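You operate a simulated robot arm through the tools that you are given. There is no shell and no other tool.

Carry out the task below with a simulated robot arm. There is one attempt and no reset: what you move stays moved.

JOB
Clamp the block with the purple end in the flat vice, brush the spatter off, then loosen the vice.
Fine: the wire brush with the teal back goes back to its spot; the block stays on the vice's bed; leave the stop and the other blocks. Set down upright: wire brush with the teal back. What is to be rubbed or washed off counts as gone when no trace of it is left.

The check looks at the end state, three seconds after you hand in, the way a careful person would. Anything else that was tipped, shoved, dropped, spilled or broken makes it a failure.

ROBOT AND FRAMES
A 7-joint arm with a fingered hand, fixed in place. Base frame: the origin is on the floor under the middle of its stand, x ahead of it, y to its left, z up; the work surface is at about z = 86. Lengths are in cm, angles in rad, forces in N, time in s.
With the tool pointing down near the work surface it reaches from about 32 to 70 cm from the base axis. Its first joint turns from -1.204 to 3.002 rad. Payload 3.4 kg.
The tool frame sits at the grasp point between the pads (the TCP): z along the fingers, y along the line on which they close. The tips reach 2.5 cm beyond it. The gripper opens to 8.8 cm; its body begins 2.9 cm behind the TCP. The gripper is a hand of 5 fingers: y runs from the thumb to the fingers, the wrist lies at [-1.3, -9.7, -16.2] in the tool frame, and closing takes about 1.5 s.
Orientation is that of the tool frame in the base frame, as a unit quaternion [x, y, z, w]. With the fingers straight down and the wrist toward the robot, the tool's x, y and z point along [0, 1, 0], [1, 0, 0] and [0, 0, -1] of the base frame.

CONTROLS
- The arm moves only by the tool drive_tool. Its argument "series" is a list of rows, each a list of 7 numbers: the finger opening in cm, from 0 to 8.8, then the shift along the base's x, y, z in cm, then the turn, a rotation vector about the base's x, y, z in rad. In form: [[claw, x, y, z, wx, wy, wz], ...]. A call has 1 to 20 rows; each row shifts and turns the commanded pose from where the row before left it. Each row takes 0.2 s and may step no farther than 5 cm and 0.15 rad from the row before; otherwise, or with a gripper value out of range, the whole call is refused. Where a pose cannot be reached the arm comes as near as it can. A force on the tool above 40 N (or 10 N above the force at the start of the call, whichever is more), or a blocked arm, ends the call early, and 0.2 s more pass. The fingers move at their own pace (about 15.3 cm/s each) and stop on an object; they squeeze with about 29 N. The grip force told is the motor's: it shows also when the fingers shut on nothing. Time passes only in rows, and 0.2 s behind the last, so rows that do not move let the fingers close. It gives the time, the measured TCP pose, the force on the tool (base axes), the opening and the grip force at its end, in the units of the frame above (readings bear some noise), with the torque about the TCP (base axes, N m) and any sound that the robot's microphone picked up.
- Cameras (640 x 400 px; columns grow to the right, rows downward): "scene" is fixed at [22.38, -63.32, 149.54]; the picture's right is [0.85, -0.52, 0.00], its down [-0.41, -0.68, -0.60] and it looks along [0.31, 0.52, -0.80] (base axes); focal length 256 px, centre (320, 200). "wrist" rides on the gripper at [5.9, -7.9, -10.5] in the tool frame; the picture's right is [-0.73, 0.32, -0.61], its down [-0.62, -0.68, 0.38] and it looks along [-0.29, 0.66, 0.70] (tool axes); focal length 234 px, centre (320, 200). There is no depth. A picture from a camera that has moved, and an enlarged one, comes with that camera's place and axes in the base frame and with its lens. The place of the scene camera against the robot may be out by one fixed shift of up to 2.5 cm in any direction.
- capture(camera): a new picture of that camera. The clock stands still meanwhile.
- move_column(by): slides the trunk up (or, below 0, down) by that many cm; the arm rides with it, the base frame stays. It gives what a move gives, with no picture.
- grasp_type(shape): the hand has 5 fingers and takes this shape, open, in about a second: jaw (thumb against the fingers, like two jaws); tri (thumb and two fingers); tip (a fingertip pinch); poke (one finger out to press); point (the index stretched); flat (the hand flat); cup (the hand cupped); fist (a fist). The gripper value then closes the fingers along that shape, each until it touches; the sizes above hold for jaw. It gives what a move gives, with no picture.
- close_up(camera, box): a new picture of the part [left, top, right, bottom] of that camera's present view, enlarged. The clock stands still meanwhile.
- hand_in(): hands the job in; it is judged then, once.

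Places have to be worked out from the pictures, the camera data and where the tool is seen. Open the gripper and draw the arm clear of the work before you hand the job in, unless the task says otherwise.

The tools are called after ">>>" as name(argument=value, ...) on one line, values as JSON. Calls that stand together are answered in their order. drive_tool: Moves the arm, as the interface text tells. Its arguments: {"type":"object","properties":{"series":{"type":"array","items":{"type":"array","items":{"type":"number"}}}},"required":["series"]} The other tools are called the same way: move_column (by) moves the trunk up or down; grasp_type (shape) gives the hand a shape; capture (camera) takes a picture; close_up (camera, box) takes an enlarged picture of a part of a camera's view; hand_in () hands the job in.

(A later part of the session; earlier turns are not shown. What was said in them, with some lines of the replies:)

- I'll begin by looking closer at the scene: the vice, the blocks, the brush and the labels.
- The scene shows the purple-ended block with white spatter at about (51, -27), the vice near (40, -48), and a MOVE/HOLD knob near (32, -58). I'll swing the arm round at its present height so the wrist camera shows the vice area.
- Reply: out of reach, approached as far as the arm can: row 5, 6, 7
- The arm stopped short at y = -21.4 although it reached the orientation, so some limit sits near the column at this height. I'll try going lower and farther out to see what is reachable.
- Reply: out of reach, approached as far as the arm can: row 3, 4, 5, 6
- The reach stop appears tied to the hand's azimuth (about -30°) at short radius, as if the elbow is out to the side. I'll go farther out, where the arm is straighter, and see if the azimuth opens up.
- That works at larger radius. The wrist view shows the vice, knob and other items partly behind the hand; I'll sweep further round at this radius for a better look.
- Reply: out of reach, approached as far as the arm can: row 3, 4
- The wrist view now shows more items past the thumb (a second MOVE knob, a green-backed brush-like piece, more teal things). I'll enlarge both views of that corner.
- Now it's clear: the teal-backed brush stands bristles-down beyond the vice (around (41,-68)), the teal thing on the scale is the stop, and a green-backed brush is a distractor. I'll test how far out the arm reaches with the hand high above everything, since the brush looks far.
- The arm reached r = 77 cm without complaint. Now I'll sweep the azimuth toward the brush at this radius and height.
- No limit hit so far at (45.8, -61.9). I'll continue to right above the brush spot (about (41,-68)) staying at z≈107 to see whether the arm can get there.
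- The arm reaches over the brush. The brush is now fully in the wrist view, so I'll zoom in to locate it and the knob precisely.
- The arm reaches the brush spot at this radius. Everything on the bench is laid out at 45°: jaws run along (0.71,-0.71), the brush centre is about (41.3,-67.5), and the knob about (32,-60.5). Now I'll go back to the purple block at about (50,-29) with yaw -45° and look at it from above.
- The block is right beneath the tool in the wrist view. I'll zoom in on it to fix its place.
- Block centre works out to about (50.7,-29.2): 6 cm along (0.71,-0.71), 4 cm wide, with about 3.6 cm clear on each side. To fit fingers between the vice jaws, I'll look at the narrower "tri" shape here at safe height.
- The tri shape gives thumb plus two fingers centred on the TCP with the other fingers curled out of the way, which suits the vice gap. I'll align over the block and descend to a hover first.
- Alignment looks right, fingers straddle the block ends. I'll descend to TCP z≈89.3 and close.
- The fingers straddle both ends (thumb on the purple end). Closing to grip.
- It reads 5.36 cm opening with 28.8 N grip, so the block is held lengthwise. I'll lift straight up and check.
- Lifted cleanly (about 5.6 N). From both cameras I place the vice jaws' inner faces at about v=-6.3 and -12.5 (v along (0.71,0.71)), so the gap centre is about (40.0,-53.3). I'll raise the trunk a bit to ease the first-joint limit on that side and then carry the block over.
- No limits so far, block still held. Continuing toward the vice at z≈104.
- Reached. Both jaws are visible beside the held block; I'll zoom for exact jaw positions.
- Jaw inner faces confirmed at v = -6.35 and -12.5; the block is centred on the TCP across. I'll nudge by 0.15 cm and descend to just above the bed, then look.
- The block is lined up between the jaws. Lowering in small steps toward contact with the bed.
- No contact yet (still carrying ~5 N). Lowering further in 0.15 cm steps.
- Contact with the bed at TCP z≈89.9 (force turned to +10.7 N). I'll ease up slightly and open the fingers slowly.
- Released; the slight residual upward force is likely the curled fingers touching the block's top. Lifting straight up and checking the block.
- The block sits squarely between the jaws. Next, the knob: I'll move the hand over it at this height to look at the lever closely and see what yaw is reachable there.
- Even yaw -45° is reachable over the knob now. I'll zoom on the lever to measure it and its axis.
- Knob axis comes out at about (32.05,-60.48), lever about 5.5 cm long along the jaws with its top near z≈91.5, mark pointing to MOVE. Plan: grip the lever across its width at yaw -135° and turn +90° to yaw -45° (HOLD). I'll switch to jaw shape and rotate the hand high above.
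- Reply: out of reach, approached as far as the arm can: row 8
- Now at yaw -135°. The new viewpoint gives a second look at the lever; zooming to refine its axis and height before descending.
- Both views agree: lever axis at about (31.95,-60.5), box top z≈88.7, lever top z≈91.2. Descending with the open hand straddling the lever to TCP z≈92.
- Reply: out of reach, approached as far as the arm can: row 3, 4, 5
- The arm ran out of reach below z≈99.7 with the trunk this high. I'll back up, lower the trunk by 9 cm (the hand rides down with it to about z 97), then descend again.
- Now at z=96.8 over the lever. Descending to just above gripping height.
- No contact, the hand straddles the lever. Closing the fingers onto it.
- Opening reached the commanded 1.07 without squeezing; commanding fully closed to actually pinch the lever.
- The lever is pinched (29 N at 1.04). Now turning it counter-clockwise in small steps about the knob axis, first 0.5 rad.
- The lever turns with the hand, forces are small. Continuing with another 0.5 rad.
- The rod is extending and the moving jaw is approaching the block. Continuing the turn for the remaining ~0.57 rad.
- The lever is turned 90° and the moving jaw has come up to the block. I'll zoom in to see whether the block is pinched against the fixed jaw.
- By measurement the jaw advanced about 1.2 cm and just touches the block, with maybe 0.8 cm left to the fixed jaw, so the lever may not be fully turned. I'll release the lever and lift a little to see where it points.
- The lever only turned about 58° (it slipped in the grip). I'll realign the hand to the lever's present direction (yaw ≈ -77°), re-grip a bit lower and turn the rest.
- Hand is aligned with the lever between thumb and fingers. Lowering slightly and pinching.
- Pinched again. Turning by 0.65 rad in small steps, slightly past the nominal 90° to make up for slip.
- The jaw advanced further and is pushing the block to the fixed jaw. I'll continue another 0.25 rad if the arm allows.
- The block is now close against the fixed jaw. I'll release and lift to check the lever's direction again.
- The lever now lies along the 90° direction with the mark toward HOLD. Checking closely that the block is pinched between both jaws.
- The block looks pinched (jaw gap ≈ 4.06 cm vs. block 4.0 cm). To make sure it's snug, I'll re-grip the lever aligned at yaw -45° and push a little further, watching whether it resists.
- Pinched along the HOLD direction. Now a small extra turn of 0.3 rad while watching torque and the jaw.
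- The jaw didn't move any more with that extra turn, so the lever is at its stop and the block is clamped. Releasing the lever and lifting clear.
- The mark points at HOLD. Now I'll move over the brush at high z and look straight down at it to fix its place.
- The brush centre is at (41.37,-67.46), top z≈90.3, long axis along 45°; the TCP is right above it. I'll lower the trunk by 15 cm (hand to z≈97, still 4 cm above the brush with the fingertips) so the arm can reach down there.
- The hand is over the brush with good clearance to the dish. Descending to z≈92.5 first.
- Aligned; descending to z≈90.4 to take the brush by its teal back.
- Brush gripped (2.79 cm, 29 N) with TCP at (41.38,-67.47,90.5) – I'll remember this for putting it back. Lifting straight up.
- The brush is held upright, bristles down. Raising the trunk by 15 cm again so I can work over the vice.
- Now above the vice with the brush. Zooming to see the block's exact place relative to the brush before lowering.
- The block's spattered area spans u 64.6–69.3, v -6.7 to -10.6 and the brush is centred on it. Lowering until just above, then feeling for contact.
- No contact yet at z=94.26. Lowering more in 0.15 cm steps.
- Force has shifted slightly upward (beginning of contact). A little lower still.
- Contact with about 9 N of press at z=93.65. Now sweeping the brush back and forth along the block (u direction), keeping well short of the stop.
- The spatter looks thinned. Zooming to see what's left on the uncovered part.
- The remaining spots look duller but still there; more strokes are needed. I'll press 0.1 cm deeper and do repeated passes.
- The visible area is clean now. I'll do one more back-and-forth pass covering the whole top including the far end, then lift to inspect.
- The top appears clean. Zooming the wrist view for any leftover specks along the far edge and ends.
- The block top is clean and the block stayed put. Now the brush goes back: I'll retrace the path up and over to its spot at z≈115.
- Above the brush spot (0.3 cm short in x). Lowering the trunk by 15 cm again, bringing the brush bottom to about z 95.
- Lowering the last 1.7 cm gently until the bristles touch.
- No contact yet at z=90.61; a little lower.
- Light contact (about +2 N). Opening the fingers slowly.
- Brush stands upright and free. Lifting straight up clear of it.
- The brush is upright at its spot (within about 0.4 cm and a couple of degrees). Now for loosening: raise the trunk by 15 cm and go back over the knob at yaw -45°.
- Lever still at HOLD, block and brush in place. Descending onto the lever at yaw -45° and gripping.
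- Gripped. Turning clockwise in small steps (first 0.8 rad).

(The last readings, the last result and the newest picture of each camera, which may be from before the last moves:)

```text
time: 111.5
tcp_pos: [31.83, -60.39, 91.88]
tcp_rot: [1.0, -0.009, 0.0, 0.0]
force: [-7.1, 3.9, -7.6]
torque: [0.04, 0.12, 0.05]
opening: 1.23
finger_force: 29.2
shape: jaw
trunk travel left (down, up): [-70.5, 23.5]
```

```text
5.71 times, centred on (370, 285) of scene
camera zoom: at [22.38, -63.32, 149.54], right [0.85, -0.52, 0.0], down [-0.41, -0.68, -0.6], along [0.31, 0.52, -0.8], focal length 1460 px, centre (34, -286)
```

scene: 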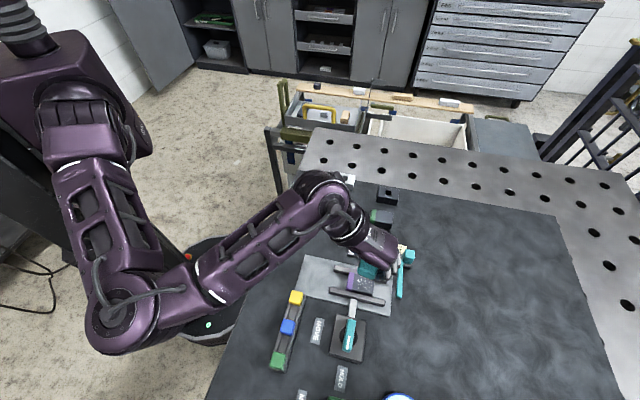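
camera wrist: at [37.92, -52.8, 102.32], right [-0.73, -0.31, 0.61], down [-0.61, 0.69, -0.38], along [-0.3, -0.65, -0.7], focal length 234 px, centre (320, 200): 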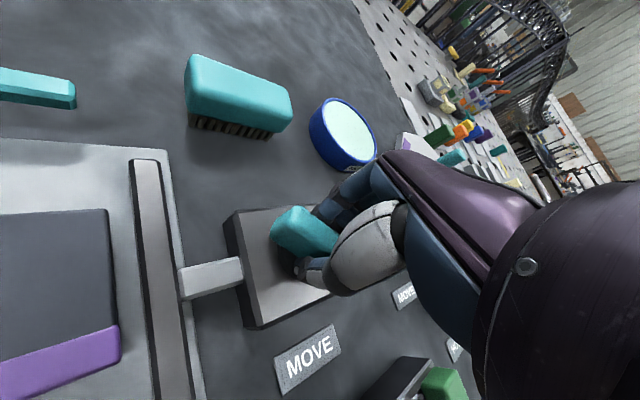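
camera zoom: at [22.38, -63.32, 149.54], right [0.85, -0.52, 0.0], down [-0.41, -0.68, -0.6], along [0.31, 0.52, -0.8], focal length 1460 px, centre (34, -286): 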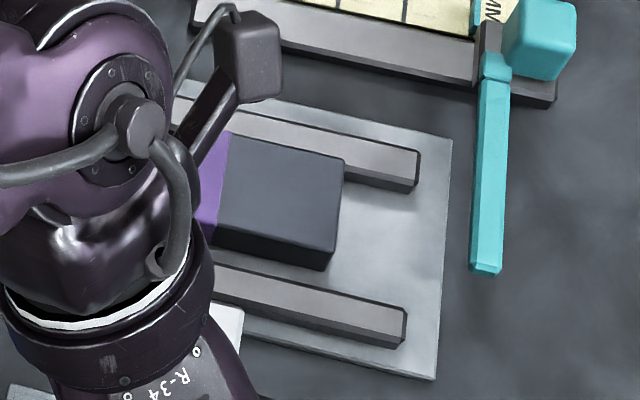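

The jaw is backing off and the block stays put. Continuing the clockwise turn.

>>> drive_tool(series=[[0, 0, 0, 0, 0, 0, -0.1], [0, 0, 0, 0, 0, 0, -0.1], [0, 0, 0, 0, 0, 0, -0.1], [0, 0, 0, 0, 0, 0, -0.1], [0, 0, 0, 0, 0, 0, -0.1], [0, 0, 0, 0, 0, 0, -0.1], [0, 0, 0, 0, 0, 0, -0.1], [0, 0, 0, 0, 0, 0, -0.07], [0, 0, 0, 0, 0, 0, 0]])

>>> capture(camera="wrist")

>>> close_up(camera="scene", box=[280, 250, 430, 370])

```text
time: 113.5
tcp_pos: [31.74, -59.94, 91.75]
tcp_rot: [0.935, -0.354, 0.002, -0.004]
force: [-6.3, -13.9, 29.2]
torque: [-0.64, 0.27, 0.09]
opening: 1.39
finger_force: 28.6
shape: jaw
out of reach, approached as far as the arm can: row 5
trunk travel left (down, up): [-70.5, 23.5]
```

```text
taken
camera wrist: at [41.36, -58.26, 102.3], right [-0.76, 0.24, 0.6], down [-0.01, 0.93, -0.38], along [-0.65, -0.3, -0.7], focal length 234 px, centre (320, 200)
```

wrist: 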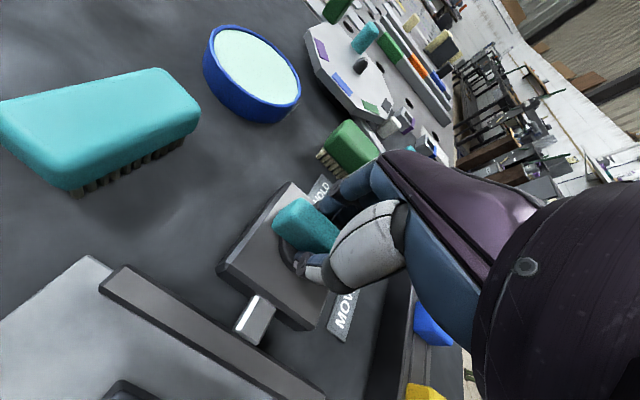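

```text
3.33 times, centred on (355, 310) of scene
camera zoom: at [22.38, -63.32, 149.54], right [0.85, -0.52, 0.0], down [-0.41, -0.68, -0.6], along [0.31, 0.52, -0.8], focal length 852 px, centre (203, -167)
```

zoom: 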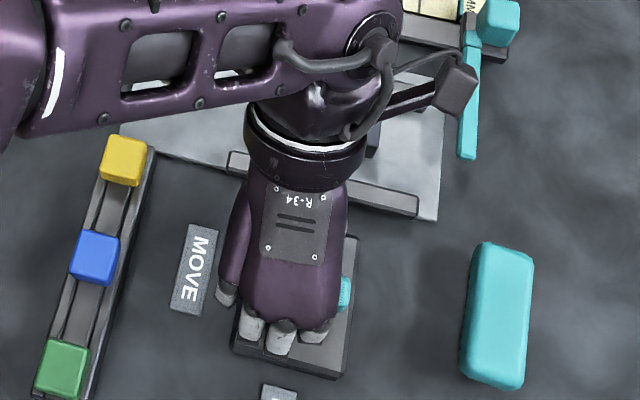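

There was some strain (a local reach limit mid-turn), so I'll release the lever gently and lift to look.

>>> drive_tool(series=[[2.0, 0, 0, 0, 0, 0, 0], [4.0, 0, 0, 0, 0, 0, 0], [6.0, 0, 0, 0.2, 0, 0, 0], [8.8, 0, 0, 0.3, 0, 0, 0], [8.8, 0, 0, 1, 0, 0, 0], [8.8, 0, 0, 3, 0, 0, 0], [8.8, 0, 0, 3, 0, 0, 0], [8.8, 0, 0, 3, 0, 0, 0], [8.8, 0, 0, 0, 0, 0, 0]])

>>> capture(camera="wrist")

>>> close_up(camera="wrist", box=[150, 200, 330, 350])

>>> close_up(camera="scene", box=[280, 250, 430, 370])

```text
time: 115.5
tcp_pos: [34.95, -63.48, 97.41]
tcp_rot: [0.935, -0.353, -0.001, -0.007]
force: [-0.2, 0.0, -0.2]
torque: [0.0, 0.01, -0.01]
opening: 8.79
finger_force: 0.1
shape: jaw
out of reach, approached as far as the arm can: row 6, 7, 8
trunk travel left (down, up): [-70.5, 23.5]
```

```text
taken
camera wrist: at [44.57, -61.84, 107.89], right [-0.76, 0.23, 0.61], down [-0.02, 0.93, -0.37], along [-0.65, -0.29, -0.7], focal length 234 px, centre (320, 200)
```

wrist: 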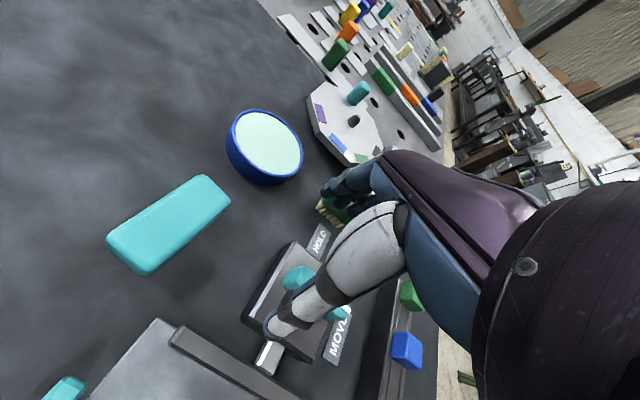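

```text
2.67 times, centred on (240, 275) of wrist
camera zoom: at [44.57, -61.84, 107.89], right [-0.76, 0.23, 0.61], down [-0.02, 0.93, -0.37], along [-0.65, -0.29, -0.7], focal length 624 px, centre (533, 0)
```

zoom: 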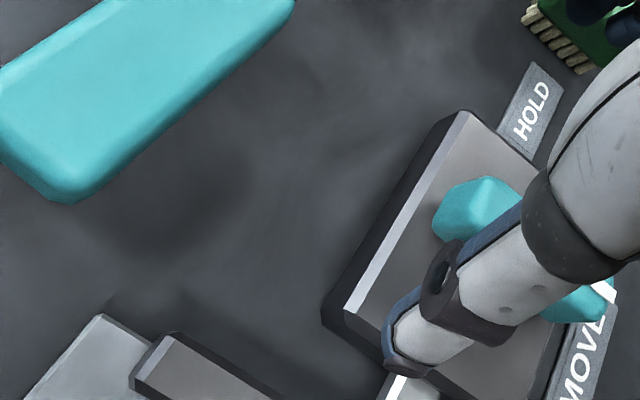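

```text
3.33 times, centred on (355, 310) of scene
camera zoom: at [22.38, -63.32, 149.54], right [0.85, -0.52, 0.0], down [-0.41, -0.68, -0.6], along [0.31, 0.52, -0.8], focal length 852 px, centre (203, -167)
```

zoom: 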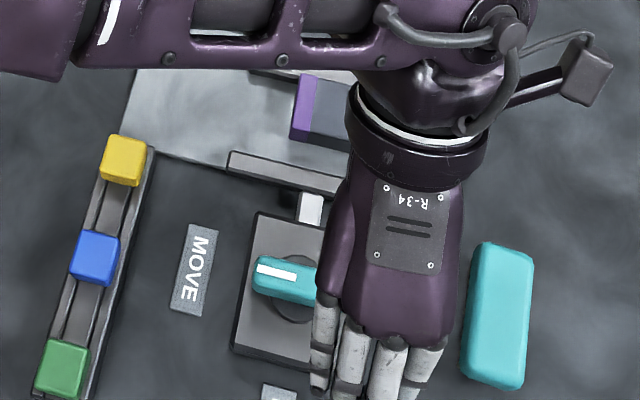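

The hand drifted outward while lifting (a joint limit at this yaw), but it is above everything (tips ≈ z 95) and the lever now points at MOVE. I'll rotate the yaw back toward -80° while rising to get out of that corner.

>>> drive_tool(series=[[8.8, 0, 0, 0.5, 0, 0, 0.12], [8.8, 0, 0, 0.5, 0, 0, 0.12], [8.8, 0, 0, 1, 0, 0, 0.12], [8.8, 0, 0, 1, 0, 0, 0.12], [8.8, 0, 0, 1, 0, 0, 0.12], [8.8, 0, 0, 1, 0, 0, 0.12], [8.8, 0, 0, 1, 0, 0, 0.12], [8.8, 0, 0, 0, 0, 0, 0]])

>>> capture(camera="scene")

>>> capture(camera="wrist")

```text
time: 117.3
tcp_pos: [35.08, -63.63, 103.14]
tcp_rot: [0.998, 0.059, -0.004, -0.004]
force: [0.6, -1.1, -0.5]
torque: [0.03, 0.02, 0.0]
opening: 8.78
finger_force: 0.1
shape: jaw
out of reach, approached as far as the arm can: row 5
trunk travel left (down, up): [-70.5, 23.5]
```

```text
taken
```

scene: 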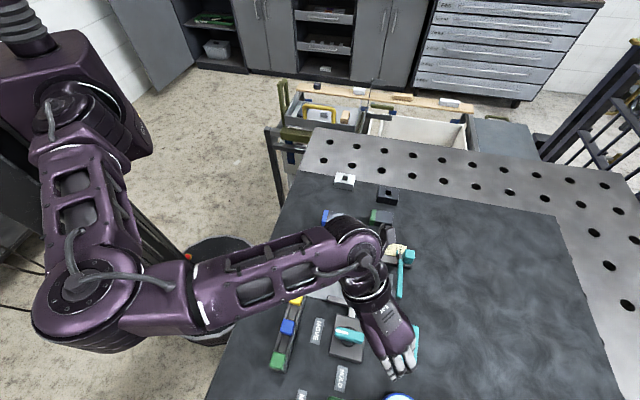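

```text
taken
camera wrist: at [40.07, -55.43, 113.78], right [-0.68, -0.41, 0.61], down [-0.7, 0.61, -0.37], along [-0.22, -0.68, -0.7], focal length 234 px, centre (320, 200)
```

wrist: 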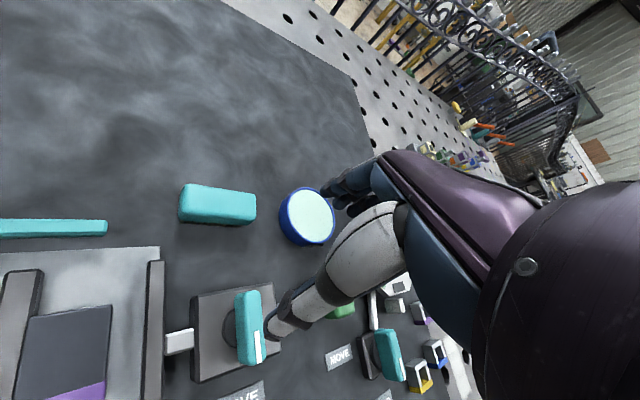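

Clear now. Zooming in on the lever, jaw and brush.

>>> close_up(camera="wrist", box=[130, 240, 310, 400])

>>> close_up(camera="scene", box=[290, 250, 440, 380])

>>> close_up(camera="wrist", box=[0, 170, 280, 360])

```text
2.50 times, centred on (220, 320) of wrist
camera zoom: at [40.07, -55.43, 113.78], right [-0.68, -0.41, 0.61], down [-0.7, 0.61, -0.37], along [-0.22, -0.68, -0.7], focal length 585 px, centre (570, -100)
```

zoom: 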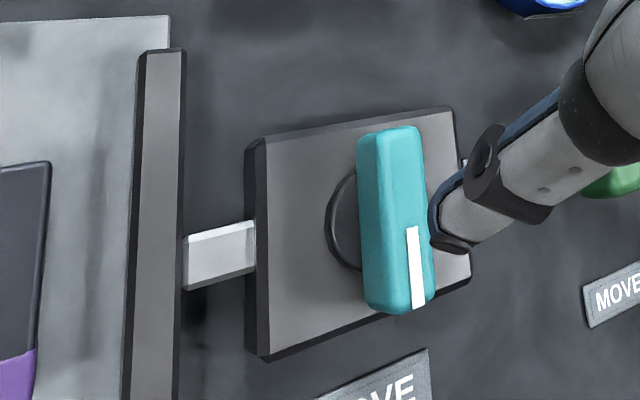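

```text
3.08 times, centred on (365, 315) of scene
camera zoom: at [22.38, -63.32, 149.54], right [0.85, -0.52, 0.0], down [-0.41, -0.68, -0.6], along [0.31, 0.52, -0.8], focal length 786 px, centre (182, -154)
```

zoom: 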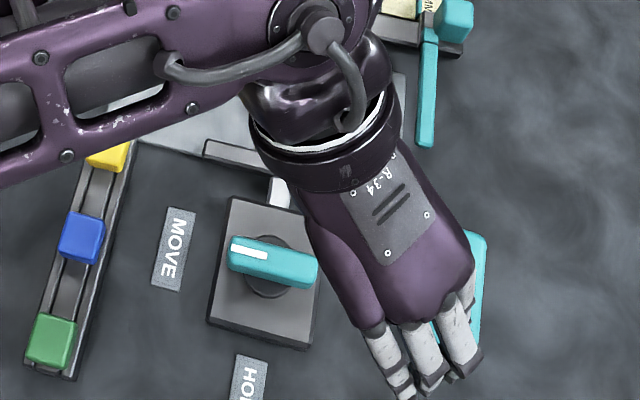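

```text
2.11 times, centred on (140, 265) of wrist
camera zoom: at [40.07, -55.43, 113.78], right [-0.68, -0.41, 0.61], down [-0.7, 0.61, -0.37], along [-0.22, -0.68, -0.7], focal length 493 px, centre (699, 63)
```

zoom: 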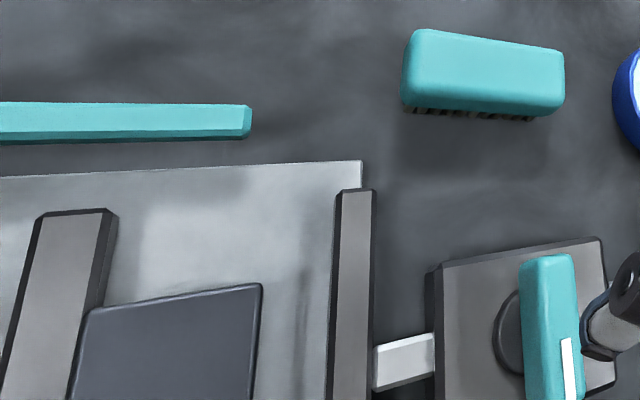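

The lever is back at MOVE (within ~1°), the moving jaw is retracted (about 2 cm clear of the block), and the brush hasn't moved. Now I'll raise the arm and withdraw it from the work area.

>>> drive_tool(series=[[8.8, 0, 0, 2, 0, 0, 0.1], [8.8, 0, 0, 2, 0, 0, 0.1], [8.8, 1, 1, 2, 0, 0, 0.1], [8.8, 2.5, 2, 2, 0, 0, 0.05], [8.8, 3, 3, 1, 0, 0, 0], [8.8, 3, 3, 0, 0, 0, 0], [8.8, 2, 4, 0, 0, 0, 0], [8.8, 2, 4, 0, 0, 0, 0], [8.8, 1, 4, 0, 0, 0, 0], [8.8, 0, 4, 0, 0, 0, 0], [8.8, 0, 4, 0, 0, 0, 0], [8.8, 0, 4, 0, 0, 0, 0], [8.8, 0, 0, 0, 0, 0, 0]])

>>> capture(camera="scene")

```text
time: 120.2
tcp_pos: [48.19, -31.89, 112.21]
tcp_rot: [0.973, 0.231, -0.004, -0.004]
force: [-0.8, -0.3, -0.4]
torque: [0.02, 0.0, -0.02]
opening: 8.8
finger_force: 0.2
shape: jaw
out of reach, approached as far as the arm can: row 5
trunk travel left (down, up): [-70.5, 23.5]
```

```text
taken
```

scene: 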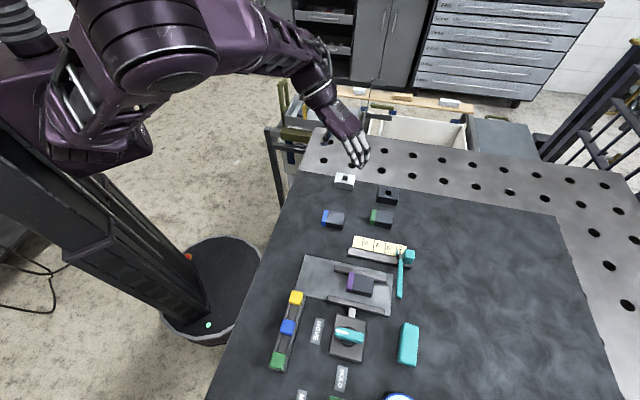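

The arm is clear. Inspecting the final state of the block, lever, brush and other items closely.

>>> close_up(camera="scene", box=[335, 255, 405, 310])

>>> close_up(camera="scene", box=[280, 310, 440, 400])

>>> close_up(camera="scene", box=[300, 165, 420, 240])

>>> capture(camera="wrist")

```text
7.27 times, centred on (370, 282) of scene
camera zoom: at [22.38, -63.32, 149.54], right [0.85, -0.52, 0.0], down [-0.41, -0.68, -0.6], along [0.31, 0.52, -0.8], focal length 1858 px, centre (-44, -400)
```

zoom: 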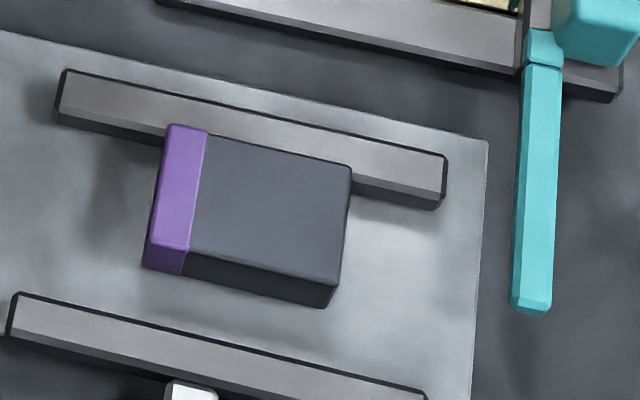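

```text
4.00 times, centred on (360, 355) of scene
camera zoom: at [22.38, -63.32, 149.54], right [0.85, -0.52, 0.0], down [-0.41, -0.68, -0.6], along [0.31, 0.52, -0.8], focal length 1022 px, centre (160, -420)
```

zoom: 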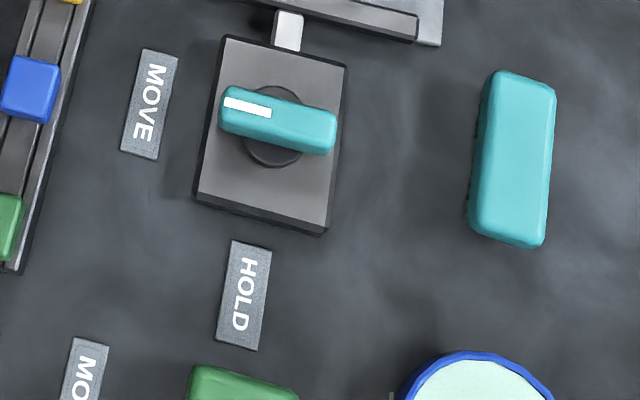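

```text
5.33 times, centred on (360, 202) of scene
camera zoom: at [22.38, -63.32, 149.54], right [0.85, -0.52, 0.0], down [-0.41, -0.68, -0.6], along [0.31, 0.52, -0.8], focal length 1362 px, centre (107, 187)
```

zoom: 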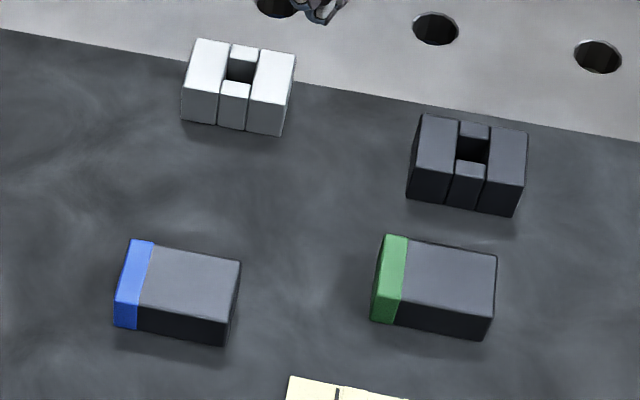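

```text
taken
camera wrist: at [50.01, -22.5, 122.76], right [-0.5, -0.62, 0.61], down [-0.87, 0.33, -0.37], along [0.03, -0.71, -0.7], focal length 234 px, centre (320, 200)
```

wrist: 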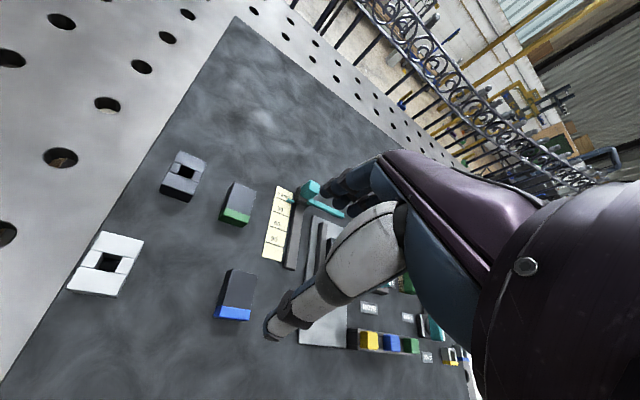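

Everything looks right: block on the bed and clean, lever at MOVE, brush upright, other blocks and the stop untouched. To be thorough about traces on the far edges, I'll swing the wrist camera round high above to view the block from the stop's side.

>>> drive_tool(series=[[8.8, 0, -2, 0, 0, 0, -0.12], [8.8, 0, -2, 0, 0, 0, -0.12], [8.8, 0, -2, 0, 0, 0, -0.12], [8.8, 0, -2, 0, 0, 0, -0.12], [8.8, 0, -2, 0, 0, 0, -0.12], [8.8, 0, -2, 0, 0, 0, -0.12], [8.8, -0.5, -2, 0, 0, 0, -0.12], [8.8, -0.5, -2, 0, 0, 0, -0.12], [8.8, -1, -1.5, 0, 0, 0, -0.12], [8.8, -1, -1.5, 0, 0, 0, -0.12], [8.8, 0, 0, 0, 0, 0, 0]])

>>> capture(camera="wrist")

```text
time: 122.5
tcp_pos: [44.87, -50.86, 112.13]
tcp_rot: [0.934, -0.358, 0.001, -0.006]
force: [-0.1, 0.1, -0.3]
torque: [-0.03, 0.02, 0.01]
opening: 8.78
finger_force: 0.1
shape: jaw
trunk travel left (down, up): [-70.5, 23.5]
```

```text
taken
camera wrist: at [54.51, -49.32, 122.6], right [-0.76, 0.24, 0.6], down [-0.01, 0.93, -0.37], along [-0.65, -0.29, -0.7], focal length 234 px, centre (320, 200)
```

wrist: 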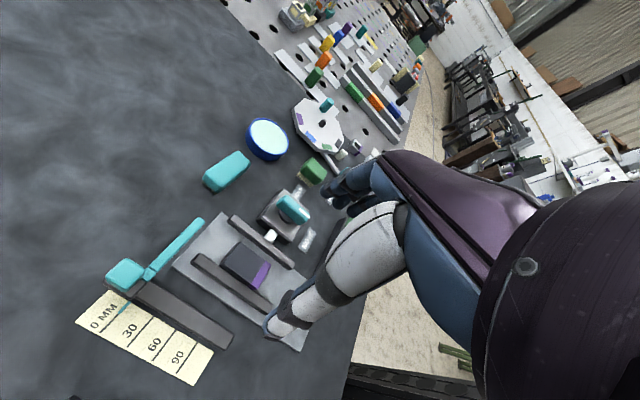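

>>> close_up(camera="wrist", box=[205, 225, 295, 305])

>>> close_up(camera="wrist", box=[180, 100, 340, 260])

```text
5.00 times, centred on (250, 265) of wrist
camera zoom: at [54.51, -49.32, 122.6], right [-0.76, 0.24, 0.6], down [-0.01, 0.93, -0.37], along [-0.65, -0.29, -0.7], focal length 1171 px, centre (670, -125)
```

zoom: 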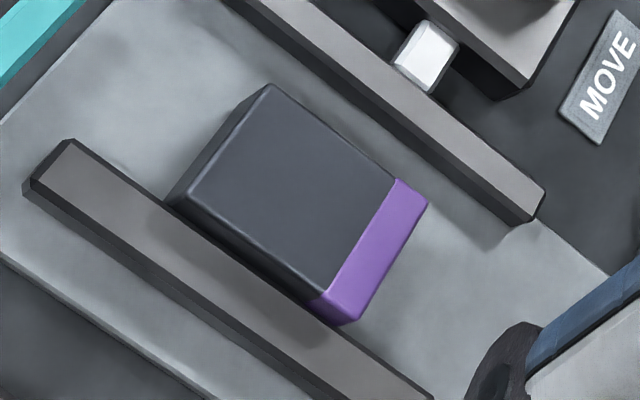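

```text
2.50 times, centred on (260, 180) of wrist
camera zoom: at [54.51, -49.32, 122.6], right [-0.76, 0.24, 0.6], down [-0.01, 0.93, -0.37], along [-0.65, -0.29, -0.7], focal length 585 px, centre (470, 250)
```

zoom: 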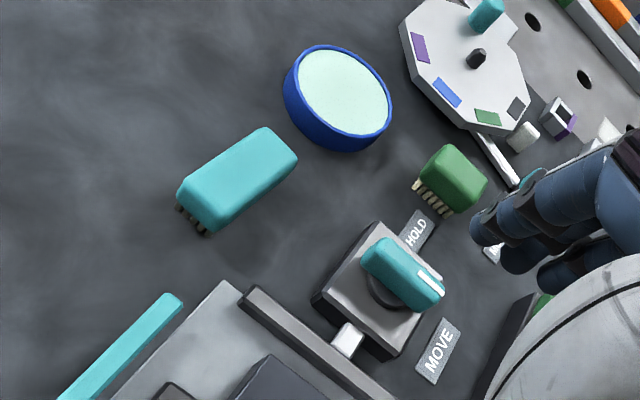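

No trace left on any visible face, and all else is in place. I'll withdraw the arm to near its starting area, open hand, then hand in.

>>> drive_tool(series=[[8.8, 1, 1.5, 0, 0, 0, 0.12], [8.8, 1, 1.5, 0, 0, 0, 0.12], [8.8, 0.5, 2, 0, 0, 0, 0.12], [8.8, 0.5, 2, 0, 0, 0, 0.12], [8.8, 0, 2, 0, 0, 0, 0.12], [8.8, 0, 2, 0, 0, 0, 0.12], [8.8, 0, 2, 0, 0, 0, 0.12], [8.8, 0, 2, 0, 0, 0, 0.12], [8.8, 0, 2.5, 0.5, 0, 0, 0.12], [8.8, 0, 3, 0.5, 0, 0, 0.12], [8.8, -0.5, 3, 0.5, 0, 0, 0.12], [8.8, -0.5, 3, 0.5, 0, 0, 0.12], [8.8, -1, 3, 0.5, 0, 0, 0.12], [8.8, -1, 3, 0.5, 0, 0, 0.12], [8.8, 0, 0, 0, 0, 0, 0]])

>>> capture(camera="scene")

```text
time: 125.8
tcp_pos: [45.03, -18.49, 115.08]
tcp_rot: [0.89, 0.457, -0.004, -0.003]
force: [-0.7, 0.0, -0.4]
torque: [-0.01, 0.03, -0.02]
opening: 8.81
finger_force: 0.1
shape: jaw
trunk travel left (down, up): [-70.5, 23.5]
```

```text
taken
```

scene: 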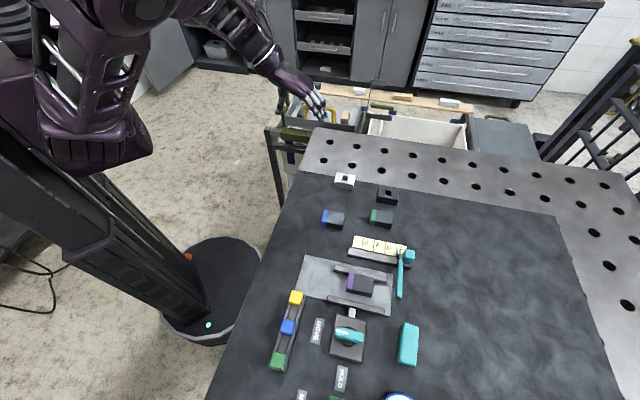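

The arm is clear with the hand open, the block is clean on the loosened vice's bed, the brush stands upright at its spot, and the stop and other blocks are untouched. Handing in.

>>> hand_in()

```text
The job is handed in.
```

I clamped the purple-ended block in the flat vice, brushed the spatter off, and then loosened the vice. The job is handed in; no verdict came back.

- **Block:** it sits on the vice's bed between the jaws. Close-ups from several angles show no spatter left on any face I could see.
- **Vice:** the lever points back at MOVE, and the moving jaw is about 2 cm clear of the block.
- **Brush:** the teal-backed brush stands upright, about 0.5 cm and a few degrees off where it started. I left that small offset rather than handle it again.
- **Everything else:** the stop, the other blocks and the remaining items look unmoved in the final pictures.
- **Arm:** it is drawn clear with the hand open.
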